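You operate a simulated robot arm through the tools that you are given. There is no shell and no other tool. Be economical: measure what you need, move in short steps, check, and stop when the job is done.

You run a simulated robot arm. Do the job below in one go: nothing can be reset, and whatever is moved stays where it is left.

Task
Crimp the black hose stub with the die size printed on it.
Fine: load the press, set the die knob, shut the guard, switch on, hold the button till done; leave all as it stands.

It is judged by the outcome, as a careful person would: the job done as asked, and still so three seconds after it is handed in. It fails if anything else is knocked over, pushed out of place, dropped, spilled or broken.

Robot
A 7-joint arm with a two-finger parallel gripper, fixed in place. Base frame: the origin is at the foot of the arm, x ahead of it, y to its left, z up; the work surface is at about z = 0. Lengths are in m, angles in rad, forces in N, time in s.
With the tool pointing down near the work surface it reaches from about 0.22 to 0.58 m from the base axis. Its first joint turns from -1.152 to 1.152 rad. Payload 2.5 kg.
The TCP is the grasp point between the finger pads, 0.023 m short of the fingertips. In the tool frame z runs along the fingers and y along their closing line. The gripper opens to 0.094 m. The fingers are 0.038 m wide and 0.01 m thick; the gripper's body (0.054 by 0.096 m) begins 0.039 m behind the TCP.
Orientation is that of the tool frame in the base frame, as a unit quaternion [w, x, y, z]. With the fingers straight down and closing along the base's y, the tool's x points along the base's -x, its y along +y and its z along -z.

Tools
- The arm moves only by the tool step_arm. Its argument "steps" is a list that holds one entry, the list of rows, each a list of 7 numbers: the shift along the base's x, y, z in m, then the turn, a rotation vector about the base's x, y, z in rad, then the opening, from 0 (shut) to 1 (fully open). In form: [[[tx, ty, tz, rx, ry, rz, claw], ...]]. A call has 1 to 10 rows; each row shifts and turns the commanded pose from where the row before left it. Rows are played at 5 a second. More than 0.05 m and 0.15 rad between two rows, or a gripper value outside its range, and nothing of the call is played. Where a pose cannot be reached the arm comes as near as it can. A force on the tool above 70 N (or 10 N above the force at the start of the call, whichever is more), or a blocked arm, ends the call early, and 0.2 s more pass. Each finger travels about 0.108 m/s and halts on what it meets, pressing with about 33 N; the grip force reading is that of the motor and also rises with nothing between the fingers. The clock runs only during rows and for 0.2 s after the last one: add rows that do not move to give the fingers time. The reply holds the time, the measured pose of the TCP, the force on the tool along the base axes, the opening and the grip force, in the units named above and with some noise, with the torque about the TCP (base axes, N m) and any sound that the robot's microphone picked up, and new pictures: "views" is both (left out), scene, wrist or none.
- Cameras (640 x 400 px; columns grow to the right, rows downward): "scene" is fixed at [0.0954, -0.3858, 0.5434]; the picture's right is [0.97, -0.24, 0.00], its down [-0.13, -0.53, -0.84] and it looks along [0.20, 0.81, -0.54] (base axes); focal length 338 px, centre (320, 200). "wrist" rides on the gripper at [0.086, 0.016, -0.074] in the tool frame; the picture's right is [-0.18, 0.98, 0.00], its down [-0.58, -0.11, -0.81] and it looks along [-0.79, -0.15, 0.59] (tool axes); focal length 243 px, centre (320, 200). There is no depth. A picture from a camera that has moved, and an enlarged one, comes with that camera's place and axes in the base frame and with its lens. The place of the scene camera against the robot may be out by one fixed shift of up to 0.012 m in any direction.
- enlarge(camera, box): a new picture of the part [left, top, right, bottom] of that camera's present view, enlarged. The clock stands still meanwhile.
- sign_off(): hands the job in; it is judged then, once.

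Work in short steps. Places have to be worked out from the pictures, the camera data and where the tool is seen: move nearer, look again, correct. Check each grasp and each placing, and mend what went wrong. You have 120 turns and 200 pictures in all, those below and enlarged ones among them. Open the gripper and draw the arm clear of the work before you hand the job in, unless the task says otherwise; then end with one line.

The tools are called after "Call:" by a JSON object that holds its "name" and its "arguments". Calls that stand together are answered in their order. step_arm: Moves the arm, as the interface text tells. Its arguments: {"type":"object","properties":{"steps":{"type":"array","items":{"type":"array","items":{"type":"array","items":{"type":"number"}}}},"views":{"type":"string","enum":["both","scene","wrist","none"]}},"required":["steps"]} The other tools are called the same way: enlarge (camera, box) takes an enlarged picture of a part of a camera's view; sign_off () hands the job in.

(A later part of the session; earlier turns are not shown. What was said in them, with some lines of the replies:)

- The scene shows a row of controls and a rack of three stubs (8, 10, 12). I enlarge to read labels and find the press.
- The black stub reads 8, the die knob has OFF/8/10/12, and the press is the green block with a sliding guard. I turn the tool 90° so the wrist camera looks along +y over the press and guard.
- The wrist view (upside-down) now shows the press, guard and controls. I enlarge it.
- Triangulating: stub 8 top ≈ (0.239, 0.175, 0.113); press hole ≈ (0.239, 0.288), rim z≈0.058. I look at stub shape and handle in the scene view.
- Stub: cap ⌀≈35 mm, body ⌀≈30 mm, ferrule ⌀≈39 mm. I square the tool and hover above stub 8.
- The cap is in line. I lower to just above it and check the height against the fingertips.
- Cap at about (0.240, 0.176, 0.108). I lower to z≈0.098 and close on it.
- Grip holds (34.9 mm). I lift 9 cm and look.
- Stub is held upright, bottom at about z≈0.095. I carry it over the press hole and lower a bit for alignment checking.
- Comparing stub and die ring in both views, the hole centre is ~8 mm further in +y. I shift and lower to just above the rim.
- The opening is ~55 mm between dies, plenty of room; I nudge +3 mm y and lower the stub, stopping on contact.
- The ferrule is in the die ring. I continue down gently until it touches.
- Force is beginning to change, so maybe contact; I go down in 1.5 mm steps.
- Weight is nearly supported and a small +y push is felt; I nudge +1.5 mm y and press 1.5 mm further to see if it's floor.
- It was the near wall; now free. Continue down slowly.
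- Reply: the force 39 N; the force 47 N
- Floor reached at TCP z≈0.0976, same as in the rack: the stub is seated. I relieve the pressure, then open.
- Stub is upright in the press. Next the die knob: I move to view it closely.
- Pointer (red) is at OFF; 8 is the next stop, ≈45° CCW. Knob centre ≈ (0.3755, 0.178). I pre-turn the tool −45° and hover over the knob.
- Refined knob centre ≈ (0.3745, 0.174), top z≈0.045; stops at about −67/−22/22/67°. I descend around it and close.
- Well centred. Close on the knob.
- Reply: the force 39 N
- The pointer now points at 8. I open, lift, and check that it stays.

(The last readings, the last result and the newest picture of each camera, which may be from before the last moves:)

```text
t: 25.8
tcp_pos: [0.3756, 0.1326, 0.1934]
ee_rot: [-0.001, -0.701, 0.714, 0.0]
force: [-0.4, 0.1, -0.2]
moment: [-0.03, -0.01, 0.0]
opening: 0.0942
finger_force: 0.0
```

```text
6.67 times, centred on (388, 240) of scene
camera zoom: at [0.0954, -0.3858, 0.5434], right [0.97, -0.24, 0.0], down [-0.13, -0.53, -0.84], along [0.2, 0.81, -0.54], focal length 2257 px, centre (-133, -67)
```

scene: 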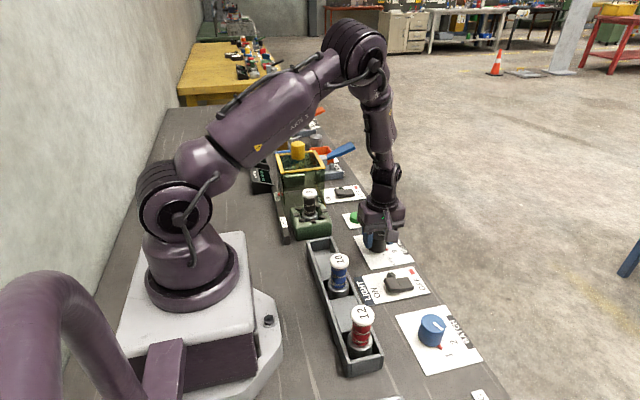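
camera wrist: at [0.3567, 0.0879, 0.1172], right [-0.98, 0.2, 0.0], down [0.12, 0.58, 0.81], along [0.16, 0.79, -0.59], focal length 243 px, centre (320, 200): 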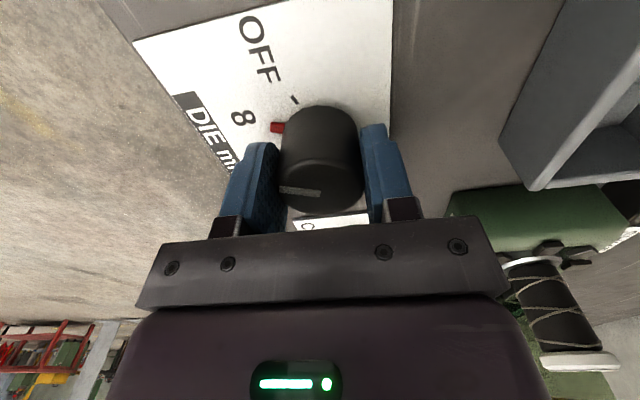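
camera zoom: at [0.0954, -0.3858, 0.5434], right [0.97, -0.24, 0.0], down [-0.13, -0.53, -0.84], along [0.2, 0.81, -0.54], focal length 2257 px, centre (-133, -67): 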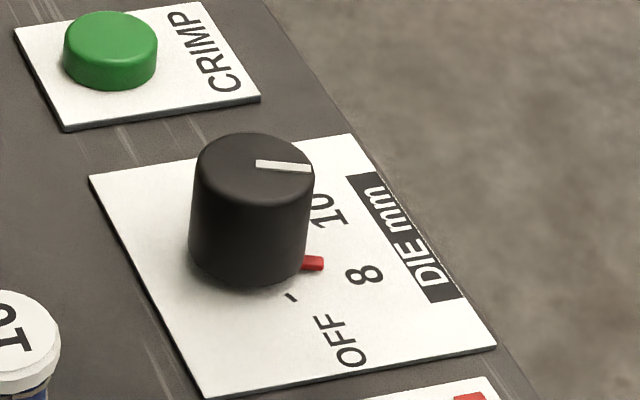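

Die is at 8. Next the guard handle: move to look at it from nearer.

Call:
{"name": "step_arm", "arguments": {"steps": [[[-0.0225, 0.02, 0.03, 0, 0, 0.02, 1], [-0.0225, 0.035, 0.02, 0, 0, 0, 1], [-0.0225, 0.035, 0.02, 0, 0, 0, 1], [-0.0225, 0.035, 0.02, 0, 0, 0, 1], [-0.0225, 0.035, 0.01, 0, 0, 0, 1], [-0.0225, 0.03, 0.01, 0, 0, 0, 1], [0, 0, 0, 0, 0, 0, 1]]], "views": "wrist"}}

Call:
{"name": "enlarge", "arguments": {"camera": "wrist", "box": [240, 80, 440, 205]}}

Call:
{"name": "enlarge", "arguments": {"camera": "scene", "box": [245, 130, 373, 210]}}

```text
t: 27.4
tcp_pos: [0.2402, 0.3246, 0.3023]
ee_rot: [0.0, -0.707, 0.707, 0.0]
force: [-1.3, 0.6, -0.2]
moment: [0.02, 0.03, 0.02]
opening: 0.094
finger_force: 0.1
camera wrist: at [0.2229, 0.2381, 0.3779], right [-0.98, 0.18, 0.0], down [0.11, 0.58, 0.81], along [0.15, 0.79, -0.59], focal length 243 px, centre (320, 200)
```

wrist: 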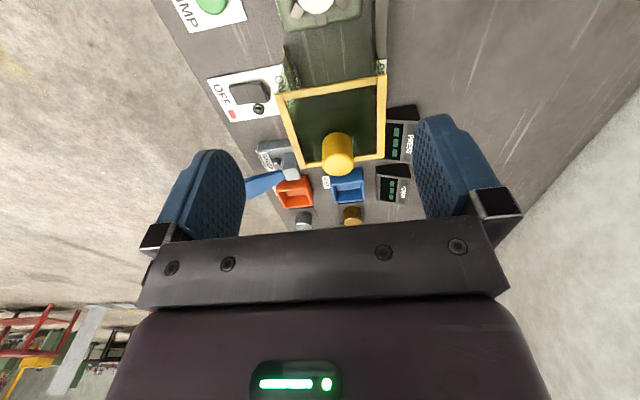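

```text
3.20 times, centred on (340, 142) of wrist
camera zoom: at [0.2229, 0.2381, 0.3779], right [-0.98, 0.18, 0.0], down [0.11, 0.58, 0.81], along [0.15, 0.79, -0.59], focal length 776 px, centre (256, 384)
```

zoom: 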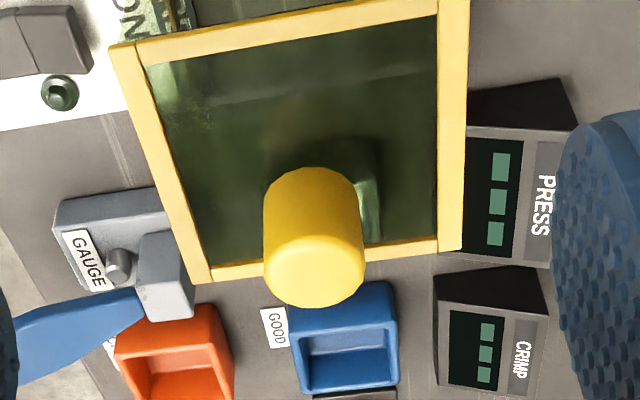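

```text
5.00 times, centred on (309, 170) of scene
camera zoom: at [0.0954, -0.3858, 0.5434], right [0.97, -0.24, 0.0], down [-0.13, -0.53, -0.84], along [0.2, 0.81, -0.54], focal length 1692 px, centre (375, 350)
```

zoom: 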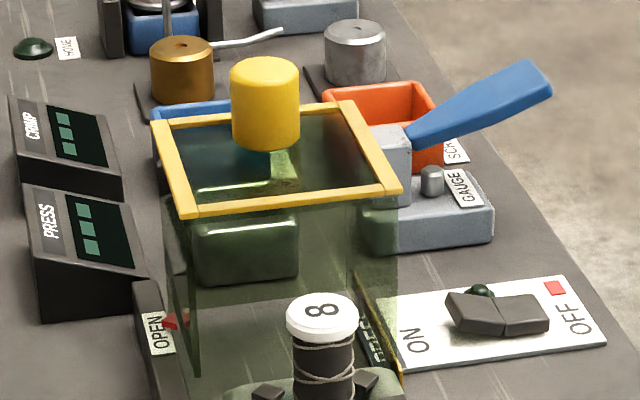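

Handle top ≈ (0.238, 0.434, 0.182), ⌀≈35 mm. I go above it, then descend with fingers either side.

Call:
{"name": "step_arm", "arguments": {"steps": [[[0, 0.04, 0, 0, 0, 0, 1], [-0.002, 0.04, -0.02, 0, 0, 0, 1], [0, 0.03, -0.025, 0, 0, 0, 1], [0, 0, -0.02, 0, 0, 0, 1], [0, 0, 0, 0, 0, 0, 1]]], "views": "wrist"}}

Call:
{"name": "enlarge", "arguments": {"camera": "scene", "box": [245, 120, 373, 200]}}

```text
t: 28.6
tcp_pos: [0.2371, 0.4354, 0.2378]
ee_rot: [0.001, -0.707, 0.707, 0.001]
force: [-0.3, -0.6, -0.7]
moment: [0.0, 0.01, 0.02]
opening: 0.094
finger_force: 0.0
camera wrist: at [0.2208, 0.3483, 0.3125], right [-0.98, 0.18, 0.0], down [0.11, 0.58, 0.81], along [0.15, 0.79, -0.59], focal length 243 px, centre (320, 200)
```

wrist: 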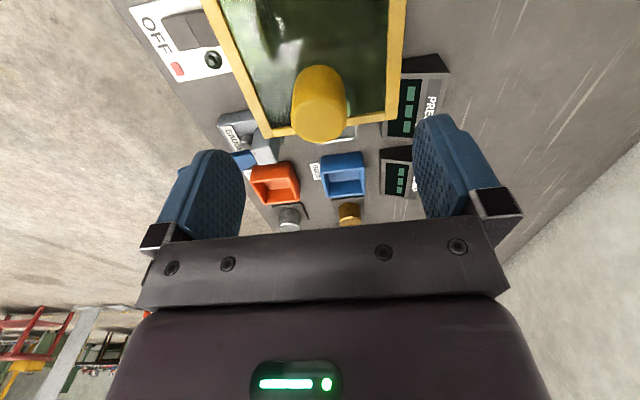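

```text
5.00 times, centred on (309, 160) of scene
camera zoom: at [0.0954, -0.3858, 0.5434], right [0.97, -0.24, 0.0], down [-0.13, -0.53, -0.84], along [0.2, 0.81, -0.54], focal length 1692 px, centre (375, 400)
```

zoom: 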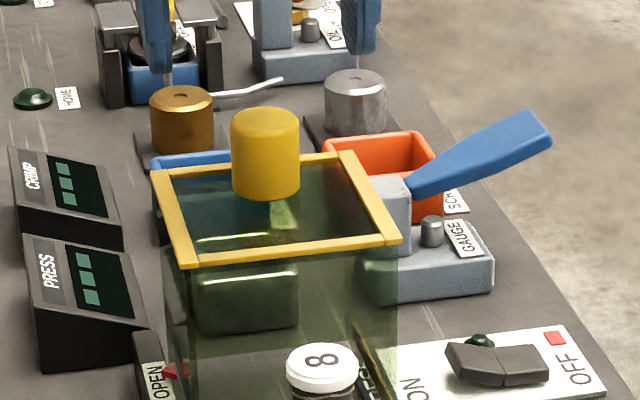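

Aligned. Descend to z≈0.172 and close on the handle.

Call:
{"name": "step_arm", "arguments": {"steps": [[[0, 0, -0.025, 0, 0, 0, 1], [0, 0, -0.025, 0, 0, 0, 1], [0, 0, -0.015, 0, 0, 0, 1], [0, 0, 0, 0, 0, 0, 1], [0, 0, 0, 0, 0, 0, 0.5], [0, 0, 0, 0, 0, 0, 0.25], [0, 0, 0, 0, 0, 0, 0], [0, 0, 0, 0, 0, 0, 0]]]}}

Call:
{"name": "enlarge", "arguments": {"camera": "scene", "box": [245, 120, 373, 200]}}

```text
t: 30.4
tcp_pos: [0.2397, 0.4328, 0.1733]
ee_rot: [0.002, -0.705, 0.709, -0.001]
force: [17.4, -0.3, -5.8]
moment: [0.27, 0.6, -0.15]
opening: 0.0376
finger_force: 45.3
camera wrist: at [0.223, 0.3474, 0.2477], right [-0.98, 0.19, 0.0], down [0.11, 0.58, 0.81], along [0.15, 0.79, -0.59], focal length 243 px, centre (320, 200)
```

scene: 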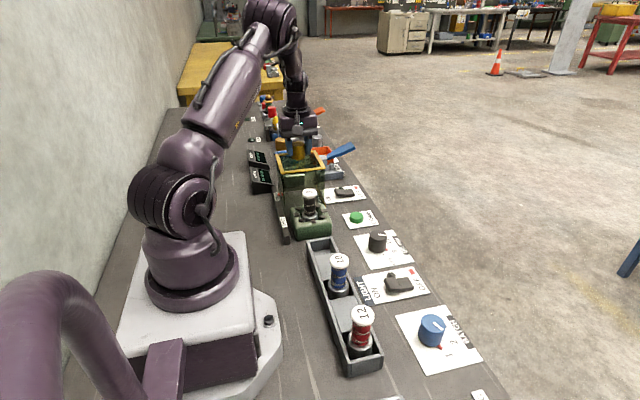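
wrist: 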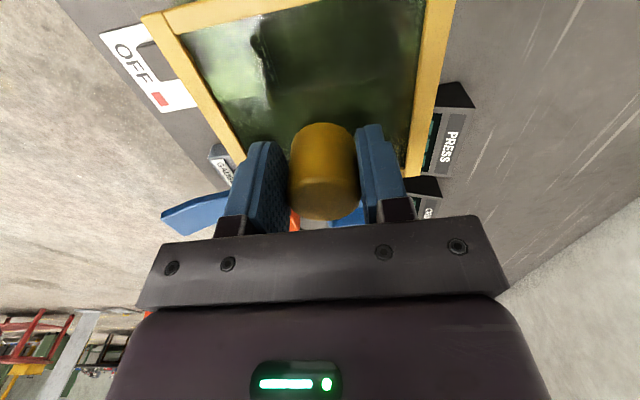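

```text
5.00 times, centred on (309, 160) of scene
camera zoom: at [0.0954, -0.3857, 0.5435], right [0.97, -0.24, 0.0], down [-0.13, -0.53, -0.84], along [0.2, 0.81, -0.54], focal length 1692 px, centre (375, 400)
```

zoom: 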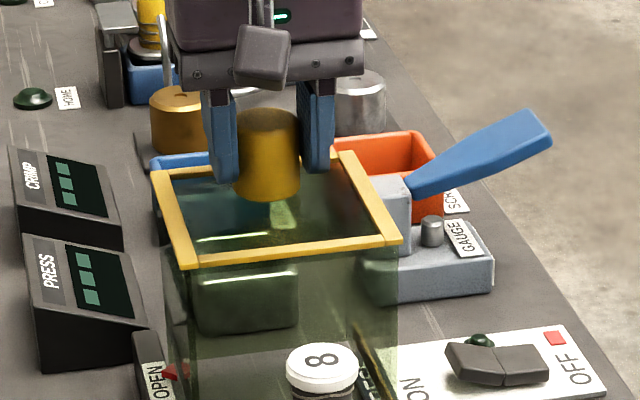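

Gripped. I relieve the x offset and pull the guard toward −y, checking partway.

Call:
{"name": "step_arm", "arguments": {"steps": [[[0.002, 0, 0, 0, 0, 0, 0], [0, -0.01, 0, 0, 0, 0, 0], [0, -0.015, 0, 0, 0, 0, 0], [0, -0.015, 0, 0, 0, 0, 0], [0, 0, 0, 0, 0, 0, 0]]], "views": "scene"}}

```text
t: 31.6
tcp_pos: [0.2402, 0.3936, 0.1724]
ee_rot: [-0.001, 0.707, -0.707, 0.001]
force: [14.1, 0.0, 3.7]
moment: [-0.45, 0.34, 0.11]
opening: 0.0376
finger_force: 44.9
```

scene: 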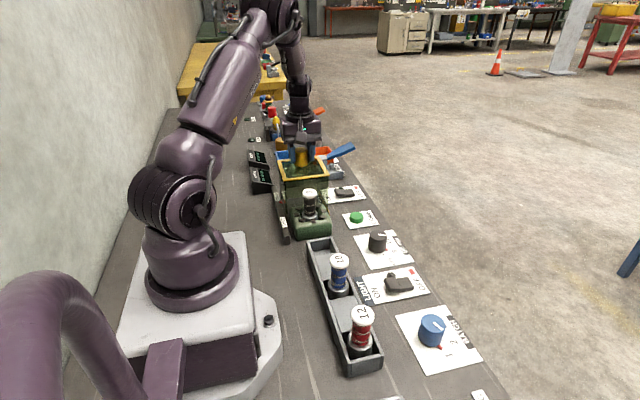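

The guard slides along with the hand. Continue.

Call:
{"name": "step_arm", "arguments": {"steps": [[[0.001, -0.015, 0, 0, 0, 0, 0], [0, -0.015, 0, 0, 0, 0, 0], [0, -0.015, 0, 0, 0, 0, 0], [0, -0.015, 0, 0, 0, 0, 0], [0, -0.01, 0, 0, 0, 0, 0], [0, 0, 0, 0, 0, 0, 0]]], "views": "none"}}

Call:
{"name": "enlarge", "arguments": {"camera": "scene", "box": [230, 130, 390, 230]}}

```text
t: 33.0
tcp_pos: [0.2404, 0.3244, 0.1733]
ee_rot: [0.0, 0.707, -0.707, -0.001]
force: [-0.3, -1.3, 5.7]
moment: [0.97, -0.52, 0.05]
opening: 0.0375
finger_force: 45.1
```

```text
4.00 times, centred on (310, 180) of scene
camera zoom: at [0.0954, -0.3858, 0.5434], right [0.97, -0.24, 0.0], down [-0.13, -0.53, -0.84], along [0.2, 0.81, -0.54], focal length 1354 px, centre (360, 280)
```

zoom: 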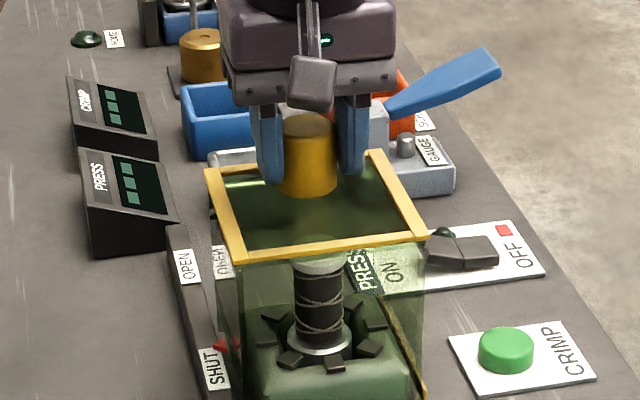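

The red pointer is nearing SHUT. Small steps on until the end stop.

Call:
{"name": "step_arm", "arguments": {"steps": [[[0, -0.007, 0, 0, 0, 0, 0], [0, -0.006, 0, 0, 0, 0, 0], [0, 0, 0, 0, 0, 0, 0]]], "views": "none"}}

Call:
{"name": "step_arm", "arguments": {"steps": [[[0, -0.005, 0, 0, 0, 0, 0], [0, 0, 0, 0, 0, 0, 0]]], "views": "none"}}

Call:
{"name": "enlarge", "arguments": {"camera": "scene", "box": [230, 150, 390, 250]}}

```text
t: 33.8
tcp_pos: [0.2406, 0.3108, 0.1724]
ee_rot: [0.0, 0.708, -0.707, 0.0]
force: [-9.1, -0.8, 13.4]
moment: [1.15, -0.51, 0.13]
opening: 0.0374
finger_force: 45.3
```

```text
t: 34.4
tcp_pos: [0.2399, 0.3077, 0.1745]
ee_rot: [-0.004, 0.708, -0.707, -0.003]
force: [0.8, 34.0, -11.4]
moment: [0.08, 0.6, -0.01]
opening: 0.0378
finger_force: 45.8
```

```text
4.00 times, centred on (310, 200) of scene
camera zoom: at [0.0954, -0.3857, 0.5435], right [0.97, -0.24, 0.0], down [-0.13, -0.53, -0.84], along [0.2, 0.81, -0.54], focal length 1354 px, centre (360, 200)
```

zoom: 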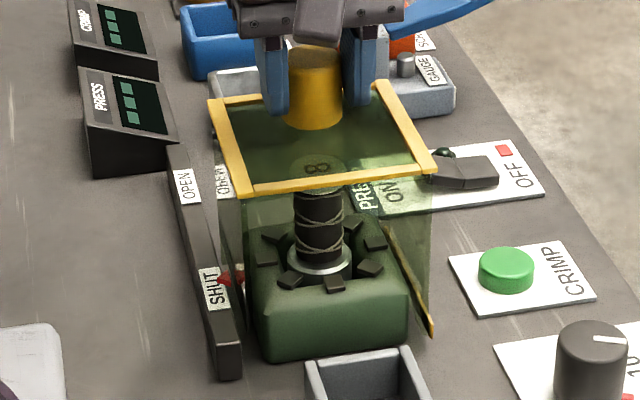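

End stop reached, pointer at SHUT. I relax and release the handle, and rise.

Call:
{"name": "step_arm", "arguments": {"steps": [[[0, 0.0015, 0, 0, 0, 0, 0], [0, 0, 0, 0, 0, 0, 0.6], [0, 0, 0, 0, 0, 0, 0.9], [0, 0, 0, 0, 0, 0, 1], [0, 0, 0.03, 0, 0, 0, 1], [0, 0, 0.04, 0, 0, 0, 1], [0, 0, 0.04, 0, 0, 0, 1], [0, 0, 0, 0, 0, 0, 1]]], "views": "wrist"}}

Call:
{"name": "enlarge", "arguments": {"camera": "scene", "box": [230, 150, 390, 250]}}

```text
t: 36.2
tcp_pos: [0.2385, 0.3074, 0.2834]
ee_rot: [-0.001, -0.707, 0.707, 0.0]
force: [0.6, 0.1, 0.3]
moment: [0.02, 0.03, -0.02]
opening: 0.0943
finger_force: 0.0
camera wrist: at [0.2235, 0.2208, 0.3582], right [-0.98, 0.18, 0.0], down [0.11, 0.58, 0.81], along [0.15, 0.79, -0.59], focal length 243 px, centre (320, 200)
```

wrist: 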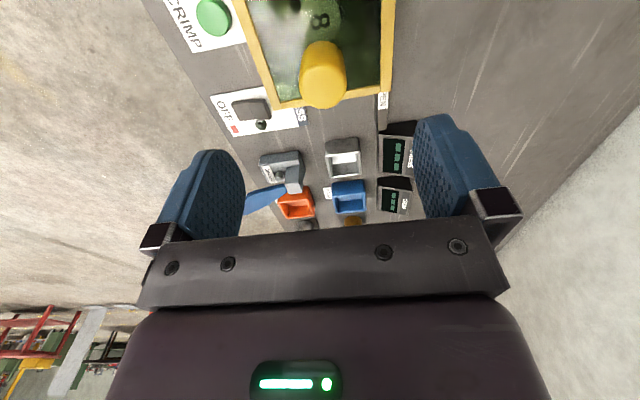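

```text
4.00 times, centred on (310, 200) of scene
camera zoom: at [0.0954, -0.3858, 0.5434], right [0.97, -0.24, 0.0], down [-0.13, -0.53, -0.84], along [0.2, 0.81, -0.54], focal length 1354 px, centre (360, 200)
```

zoom: 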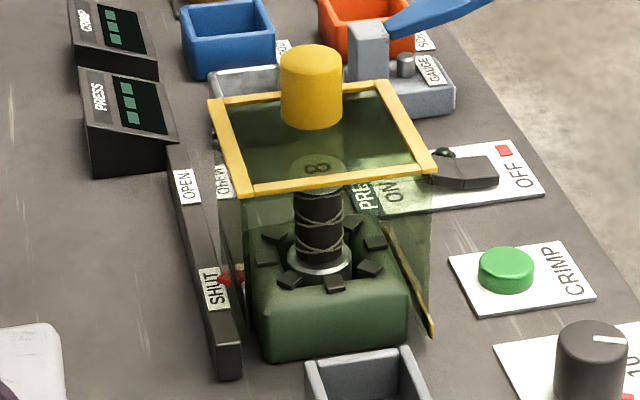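

Guard is shut and holds. Now the PRESS power switch; I move to view it.

Call:
{"name": "step_arm", "arguments": {"steps": [[[0.04, 0, 0, 0, 0, 0, 1], [0.04, 0.01, 0, 0, 0, 0, 1], [0.04, 0.01, -0.02, 0, 0, 0, 0.5], [0.005, 0, -0.04, 0, 0, 0, 0], [0, 0, 0, 0, 0, 0, 0], [0, 0, 0, 0, 0, 0, 0]]], "views": "none"}}

Call:
{"name": "enlarge", "arguments": {"camera": "wrist", "box": [200, 0, 440, 150]}}

Call:
{"name": "enlarge", "arguments": {"camera": "scene", "box": [310, 170, 390, 230]}}

```text
t: 37.6
tcp_pos: [0.365, 0.327, 0.2231]
ee_rot: [0.0, 0.707, -0.707, 0.0]
force: [-1.0, 0.1, 0.2]
moment: [0.01, 0.02, -0.02]
opening: 0.0002
finger_force: 32.9
```

```text
2.67 times, centred on (320, 75) of wrist
camera zoom: at [0.3487, 0.2408, 0.2981], right [-0.98, 0.18, 0.0], down [0.11, 0.58, 0.81], along [0.15, 0.79, -0.59], focal length 647 px, centre (320, 533)
```

zoom: 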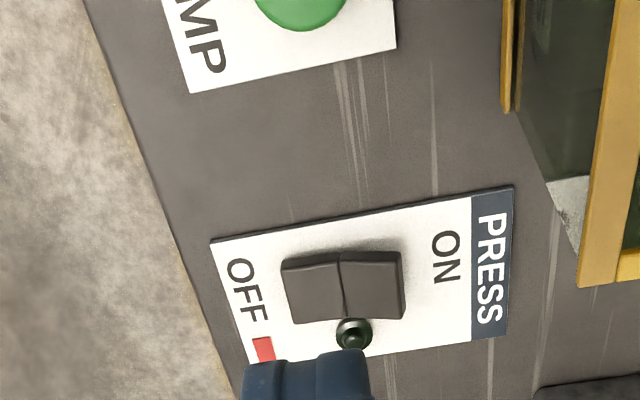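

```text
6.67 times, centred on (350, 200) of scene
camera zoom: at [0.0954, -0.3858, 0.5434], right [0.97, -0.24, 0.0], down [-0.13, -0.53, -0.84], along [0.2, 0.81, -0.54], focal length 2257 px, centre (120, 200)
```

zoom: 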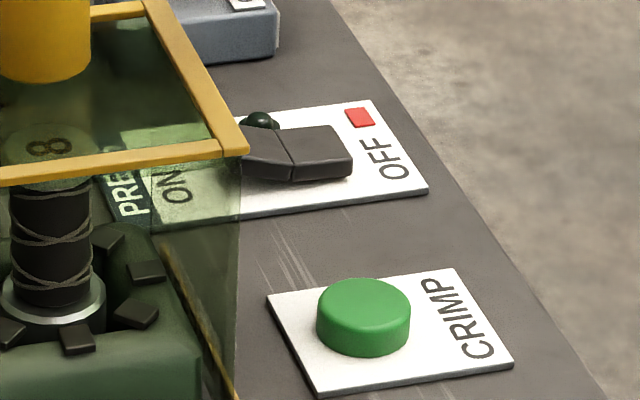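

Rocker ≈ (0.371, 0.419), ON end at x≈0.352, top z≈0.02. With closed fingers I go above the ON end.

Call:
{"name": "step_arm", "arguments": {"steps": [[[0, 0.045, 0, 0, 0, 0, 0], [-0.013, 0.046, 0, 0, 0, 0, 0], [0, 0, -0.045, 0, 0, 0, 0], [0, 0, -0.045, 0, 0, 0, 0], [0, 0, -0.05, 0, 0, 0, 0], [0, 0, 0, 0, 0, 0, 0]]], "views": "wrist"}}

Call:
{"name": "enlarge", "arguments": {"camera": "scene", "box": [290, 150, 386, 210]}}

```text
t: 39.0
tcp_pos: [0.3522, 0.4197, 0.0816]
ee_rot: [0.0, 0.707, -0.707, 0.0]
force: [0.8, 0.4, -0.1]
moment: [0.02, -0.03, 0.03]
opening: 0.0002
finger_force: 33.2
camera wrist: at [0.3356, 0.3329, 0.1572], right [-0.98, 0.18, 0.0], down [0.11, 0.58, 0.81], along [0.15, 0.79, -0.59], focal length 243 px, centre (320, 200)
```

wrist: 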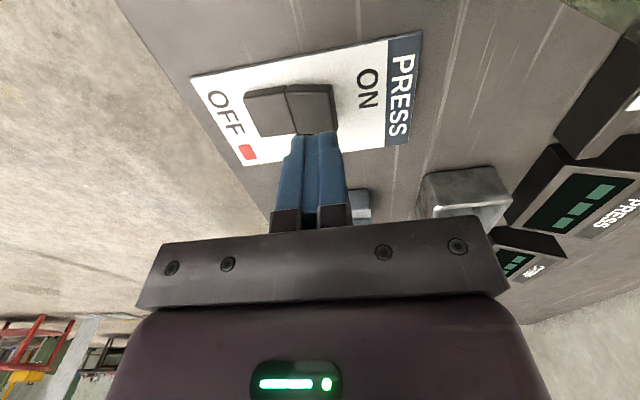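

```text
6.67 times, centred on (338, 180) of scene
camera zoom: at [0.0954, -0.3858, 0.5434], right [0.97, -0.24, 0.0], down [-0.13, -0.53, -0.84], along [0.2, 0.81, -0.54], focal length 2257 px, centre (200, 333)
```

zoom: 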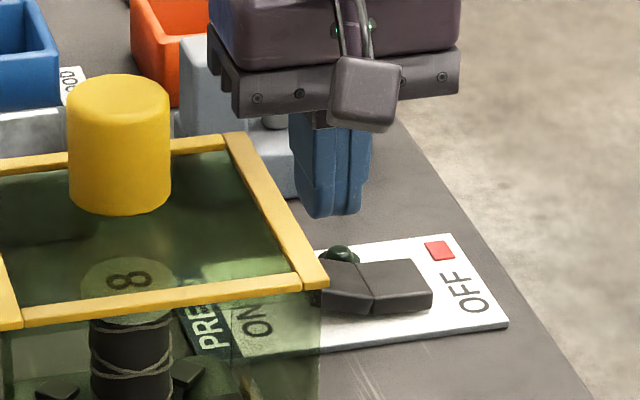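

Aimed at the ON half. I press down in small steps.

Call:
{"name": "step_arm", "arguments": {"steps": [[[-0.003, 0, -0.015, 0, 0, 0, 0], [0, 0, -0.012, 0, 0, 0, 0], [0, 0, -0.004, 0, 0, 0, 0], [0, 0, -0.003, 0, 0, 0, 0], [0, 0, 0, 0, 0, 0, 0]]], "views": "none"}}

Call:
{"name": "step_arm", "arguments": {"steps": [[[0, 0, -0.003, 0, 0, 0, 0], [0, 0, -0.003, 0, 0, 0, 0], [0, 0, 0, 0, 0, 0, 0]]], "views": "wrist"}}

Call:
{"name": "enlarge", "arguments": {"camera": "scene", "box": [290, 150, 386, 210]}}

```text
t: 40.2
tcp_pos: [0.3501, 0.4186, 0.0494]
ee_rot: [0.001, 0.707, -0.707, 0.0]
force: [-1.3, -1.1, 1.4]
moment: [0.0, -0.01, 0.01]
opening: 0.0003
finger_force: 32.9
```

```text
t: 41.0
tcp_pos: [0.3483, 0.4195, 0.0423]
ee_rot: [0.0, 0.708, -0.707, 0.0]
force: [1.1, 0.4, -0.9]
moment: [-0.01, 0.01, -0.02]
opening: 0.0001
finger_force: 32.8
camera wrist: at [0.333, 0.3327, 0.1174], right [-0.98, 0.18, 0.0], down [0.11, 0.58, 0.81], along [0.15, 0.79, -0.59], focal length 243 px, centre (320, 200)
```

wrist: 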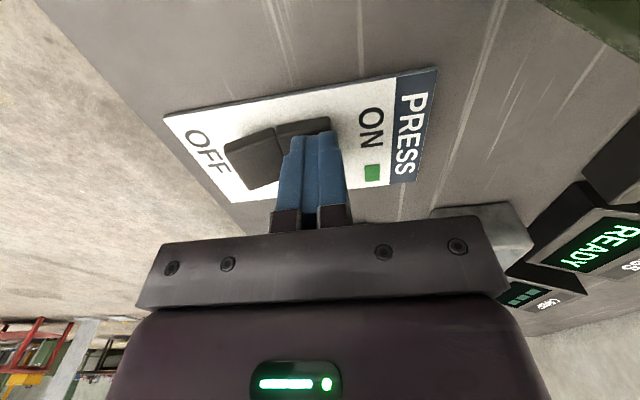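

```text
6.67 times, centred on (338, 180) of scene
camera zoom: at [0.0954, -0.3858, 0.5434], right [0.97, -0.24, 0.0], down [-0.13, -0.53, -0.84], along [0.2, 0.81, -0.54], focal length 2257 px, centre (200, 333)
```

zoom: 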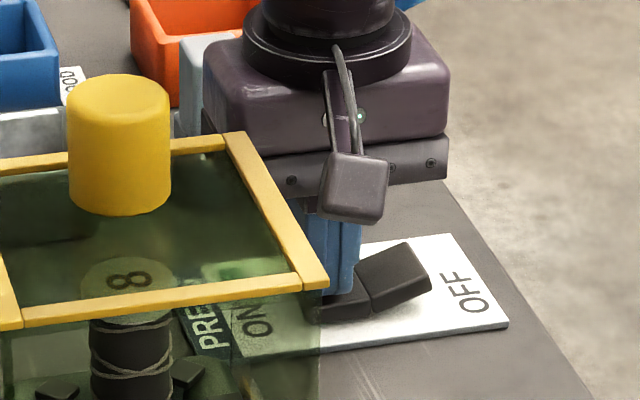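

READY is lit and the switch shows ON. I raise and move to view the CRIMP button.

Call:
{"name": "step_arm", "arguments": {"steps": [[[0, 0, 0.03, 0, 0, 0, 0], [0, 0, 0.045, 0, 0, 0, 0], [0.01, 0, 0.045, 0, 0, 0, 0], [0.007, -0.045, 0, 0, 0, 0, 0], [0, -0.045, 0, 0, 0, 0, 0], [0, -0.045, 0, 0, 0, 0, 0], [0, -0.045, 0, 0, 0, 0, 0], [0, 0, 0, 0, 0, 0, 0]]], "views": "none"}}

Call:
{"name": "enlarge", "arguments": {"camera": "wrist", "box": [200, 0, 440, 150]}}

Call:
{"name": "enlarge", "arguments": {"camera": "scene", "box": [240, 140, 400, 240]}}

```text
t: 42.8
tcp_pos: [0.3669, 0.237, 0.1641]
ee_rot: [0.0, 0.707, -0.707, 0.001]
force: [0.6, 0.4, 1.1]
moment: [-0.01, -0.03, 0.02]
opening: 0.0001
finger_force: 32.8
```

```text
2.67 times, centred on (320, 75) of wrist
camera zoom: at [0.3495, 0.1516, 0.2386], right [-0.98, 0.18, 0.0], down [0.11, 0.58, 0.81], along [0.15, 0.79, -0.59], focal length 647 px, centre (320, 533)
```

zoom: 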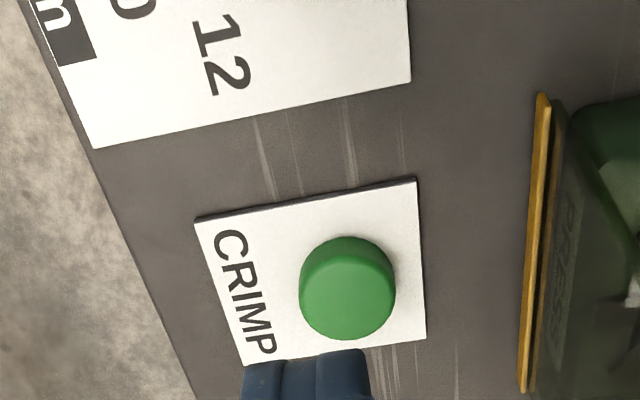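

```text
4.00 times, centred on (320, 190) of scene
camera zoom: at [0.0954, -0.3858, 0.5434], right [0.97, -0.24, 0.0], down [-0.13, -0.53, -0.84], along [0.2, 0.81, -0.54], focal length 1354 px, centre (320, 240)
```

zoom: 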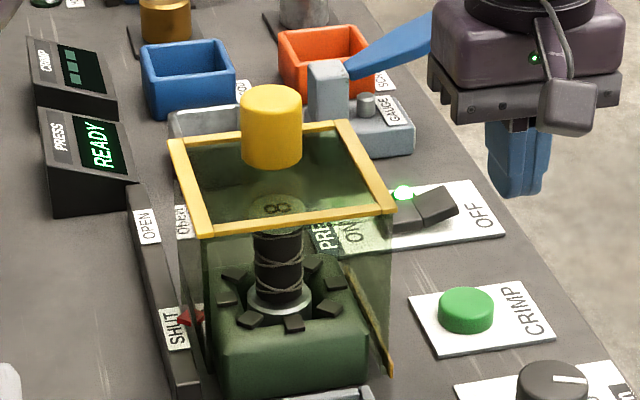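

Button centre ≈ (0.366, 0.295), top z≈0.02–0.025. I go over it and step down to contact.

Call:
{"name": "step_arm", "arguments": {"steps": [[[0, 0.029, -0.02, 0, 0, 0, 0], [0, 0.029, -0.035, 0, 0, 0, 0], [0, 0, -0.045, 0, 0, 0, 0], [0, 0, -0.008, 0, 0, 0, 0], [0, 0, -0.004, 0, 0, 0, 0], [0, 0, 0, 0, 0, 0, 0]]], "views": "wrist"}}

```text
t: 44.2
tcp_pos: [0.3673, 0.2968, 0.0512]
ee_rot: [0.001, -0.707, 0.707, -0.001]
force: [-0.4, 0.0, -0.3]
moment: [0.0, -0.01, 0.04]
opening: 0.0
finger_force: 32.9
camera wrist: at [0.3501, 0.2104, 0.1264], right [-0.98, 0.18, 0.0], down [0.11, 0.58, 0.81], along [0.15, 0.79, -0.59], focal length 243 px, centre (320, 200)
```

wrist: 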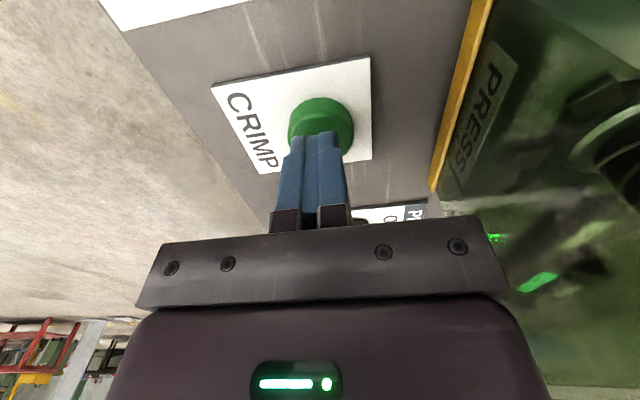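

Fingertips are over the button. I press down gradually and hold.

Call:
{"name": "step_arm", "arguments": {"steps": [[[0, 0, -0.003, 0, 0, 0, 0], [0, 0, -0.003, 0, 0, 0, 0], [0, 0, -0.003, 0, 0, 0, 0], [0, 0, -0.002, 0, 0, 0, 0], [0, 0, 0, 0, 0, 0, 0]]], "views": "none"}}

Call:
{"name": "enlarge", "arguments": {"camera": "scene", "box": [240, 140, 400, 240]}}

```text
t: 45.4
tcp_pos: [0.3661, 0.2963, 0.04]
ee_rot: [0.0, 0.707, -0.707, 0.0]
force: [-1.1, -0.6, 1.1]
moment: [-0.02, 0.03, 0.02]
opening: 0.0001
finger_force: 33.3
```

```text
4.00 times, centred on (320, 190) of scene
camera zoom: at [0.0954, -0.3858, 0.5434], right [0.97, -0.24, 0.0], down [-0.13, -0.53, -0.84], along [0.2, 0.81, -0.54], focal length 1354 px, centre (320, 240)
```

zoom: 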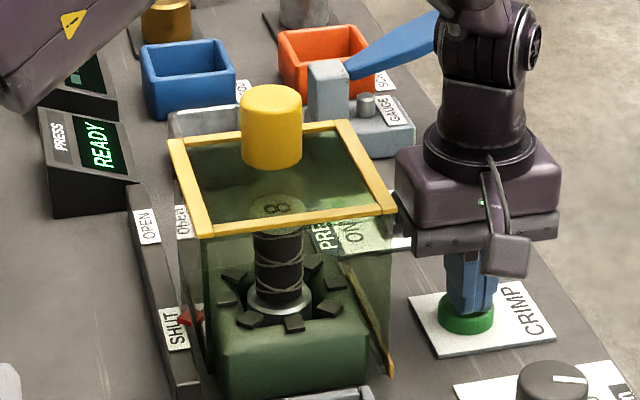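

Not pressed yet (READY, little force). Go further down.

Call:
{"name": "step_arm", "arguments": {"steps": [[[0, 0, -0.002, 0, 0, 0, 0], [0, 0, -0.002, 0, 0, 0, 0], [0, 0, 0, 0, 0, 0, 0]]], "views": "none"}}

Call:
{"name": "enlarge", "arguments": {"camera": "scene", "box": [240, 140, 400, 240]}}

```text
t: 46.2
tcp_pos: [0.3672, 0.2958, 0.0356]
ee_rot: [0.0, -0.707, 0.708, -0.001]
force: [1.8, 0.0, 3.0]
moment: [-0.03, -0.06, -0.01]
opening: 0.0
finger_force: 33.0
heard: click
```

```text
4.00 times, centred on (320, 190) of scene
camera zoom: at [0.0954, -0.3858, 0.5434], right [0.97, -0.24, 0.0], down [-0.13, -0.53, -0.84], along [0.2, 0.81, -0.54], focal length 1354 px, centre (320, 240)
```

zoom: 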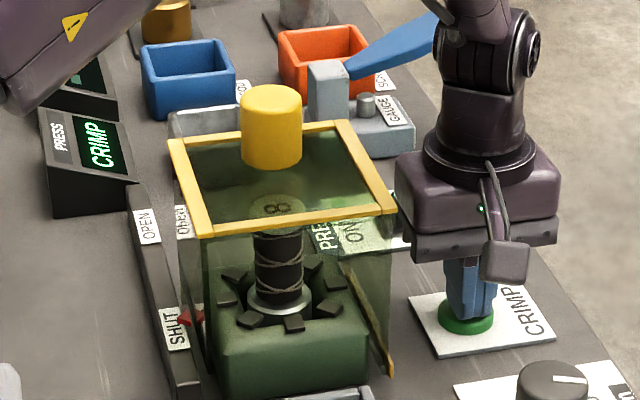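

Click heard, display reads CRIMP. I press a hair more for margin and hold.

Call:
{"name": "step_arm", "arguments": {"steps": [[[0, 0, -0.001, 0, 0, 0, 0], [0, 0, 0, 0, 0, 0, 0], [0, 0, 0, 0, 0, 0, 0], [0, 0, 0, 0, 0, 0, 0], [0, 0, 0, 0, 0, 0, 0], [0, 0, 0, 0, 0, 0, 0], [0, 0, 0, 0, 0, 0, 0], [0, 0, 0, 0, 0, 0, 0]]], "views": "none"}}

Call:
{"name": "enlarge", "arguments": {"camera": "scene", "box": [240, 140, 400, 240]}}

```text
t: 48.0
tcp_pos: [0.3659, 0.2965, 0.0352]
ee_rot: [0.0, -0.707, 0.707, 0.0]
force: [2.4, -0.7, 3.7]
moment: [-0.02, -0.08, 0.02]
opening: 0.0003
finger_force: 33.4
```

```text
4.00 times, centred on (320, 190) of scene
camera zoom: at [0.0954, -0.3858, 0.5434], right [0.97, -0.24, 0.0], down [-0.13, -0.53, -0.84], along [0.2, 0.81, -0.54], focal length 1354 px, centre (320, 240)
```

zoom: 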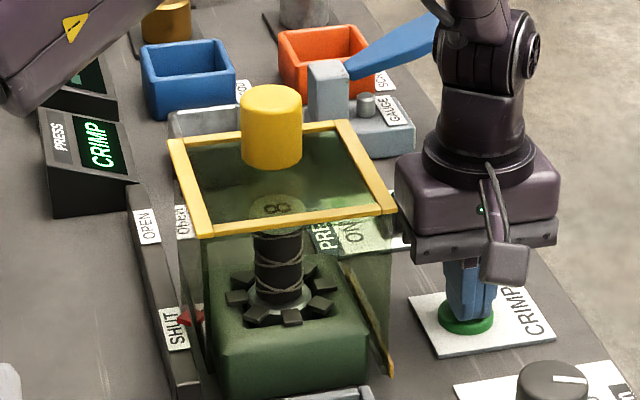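

The dies are closing; keep holding.

Call:
{"name": "step_arm", "arguments": {"steps": [[[0, 0, 0, 0, 0, 0, 0], [0, 0, 0, 0, 0, 0, 0], [0, 0, 0, 0, 0, 0, 0], [0, 0, 0, 0, 0, 0, 0], [0, 0, 0, 0, 0, 0, 0], [0, 0, 0, 0, 0, 0, 0], [0, 0, 0, 0, 0, 0, 0], [0, 0, 0, 0, 0, 0, 0]]], "views": "none"}}

Call:
{"name": "enlarge", "arguments": {"camera": "scene", "box": [240, 140, 400, 240]}}

```text
t: 49.8
tcp_pos: [0.367, 0.2962, 0.0352]
ee_rot: [0.0, 0.707, -0.707, -0.001]
force: [-0.1, -0.5, 2.6]
moment: [0.0, -0.02, 0.01]
opening: 0.0
finger_force: 33.2
```

```text
4.00 times, centred on (320, 190) of scene
camera zoom: at [0.0954, -0.3858, 0.5434], right [0.97, -0.24, 0.0], down [-0.13, -0.53, -0.84], along [0.2, 0.81, -0.54], focal length 1354 px, centre (320, 240)
```

zoom: 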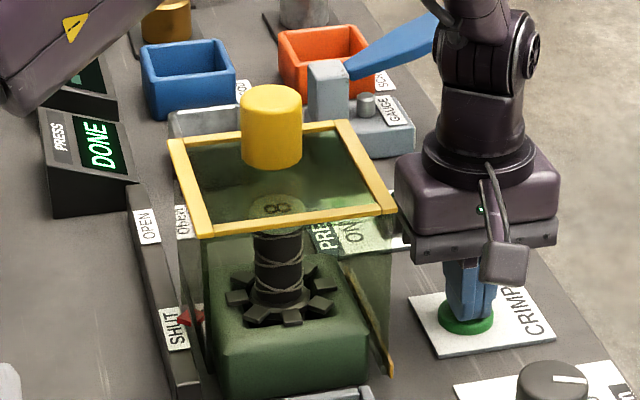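

Display reads DONE. I lift off, move clear and open the gripper.

Call:
{"name": "step_arm", "arguments": {"steps": [[[0, 0, 0.02, 0, 0, 0, 0], [0, 0, 0.045, 0, 0, 0, 0], [0.02, -0.02, 0.04, 0, 0, 0, 0], [0, -0.02, 0.045, 0, 0, 0, 0.3], [0, 0, 0.045, 0, 0, 0, 0.6], [0, 0, 0, 0, 0, 0, 1], [0, 0, 0, 0, 0, 0, 1], [0, 0, 0, 0, 0, 0, 1]]], "views": "scene"}}

Call:
{"name": "enlarge", "arguments": {"camera": "scene", "box": [240, 150, 432, 270]}}

```text
t: 51.6
tcp_pos: [0.3871, 0.2562, 0.2292]
ee_rot: [0.0, -0.707, 0.707, 0.0]
force: [0.5, -0.8, 0.5]
moment: [0.01, 0.0, 0.0]
opening: 0.0939
finger_force: 0.0
```

scene: 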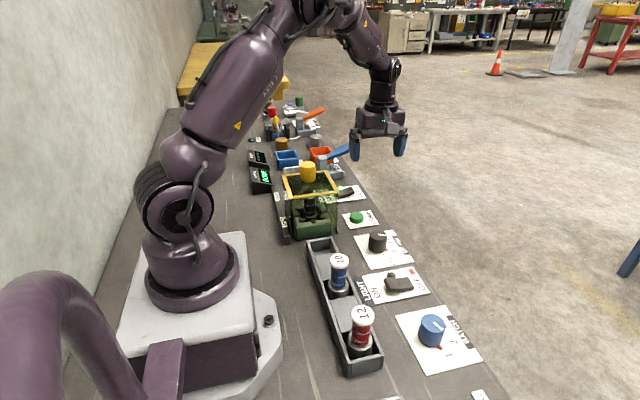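

```text
3.33 times, centred on (336, 210) of scene
camera zoom: at [0.0954, -0.3858, 0.5434], right [0.97, -0.24, 0.0], down [-0.13, -0.53, -0.84], along [0.2, 0.81, -0.54], focal length 1128 px, centre (267, 167)
```

zoom: 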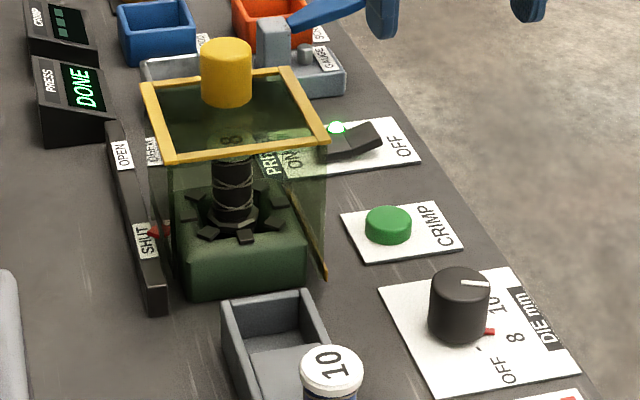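

DONE is shown; the die is at 8, the guard is shut, the power is on, and the arm is clear. Handing in.

Call:
{"name": "sign_off", "arguments": {}}

```text
The job is handed in.
```

The black stub is crimped with the 8 mm die printed on it and the press reads DONE; the stub is still in the press, with the die at 8, guard shut and power on.
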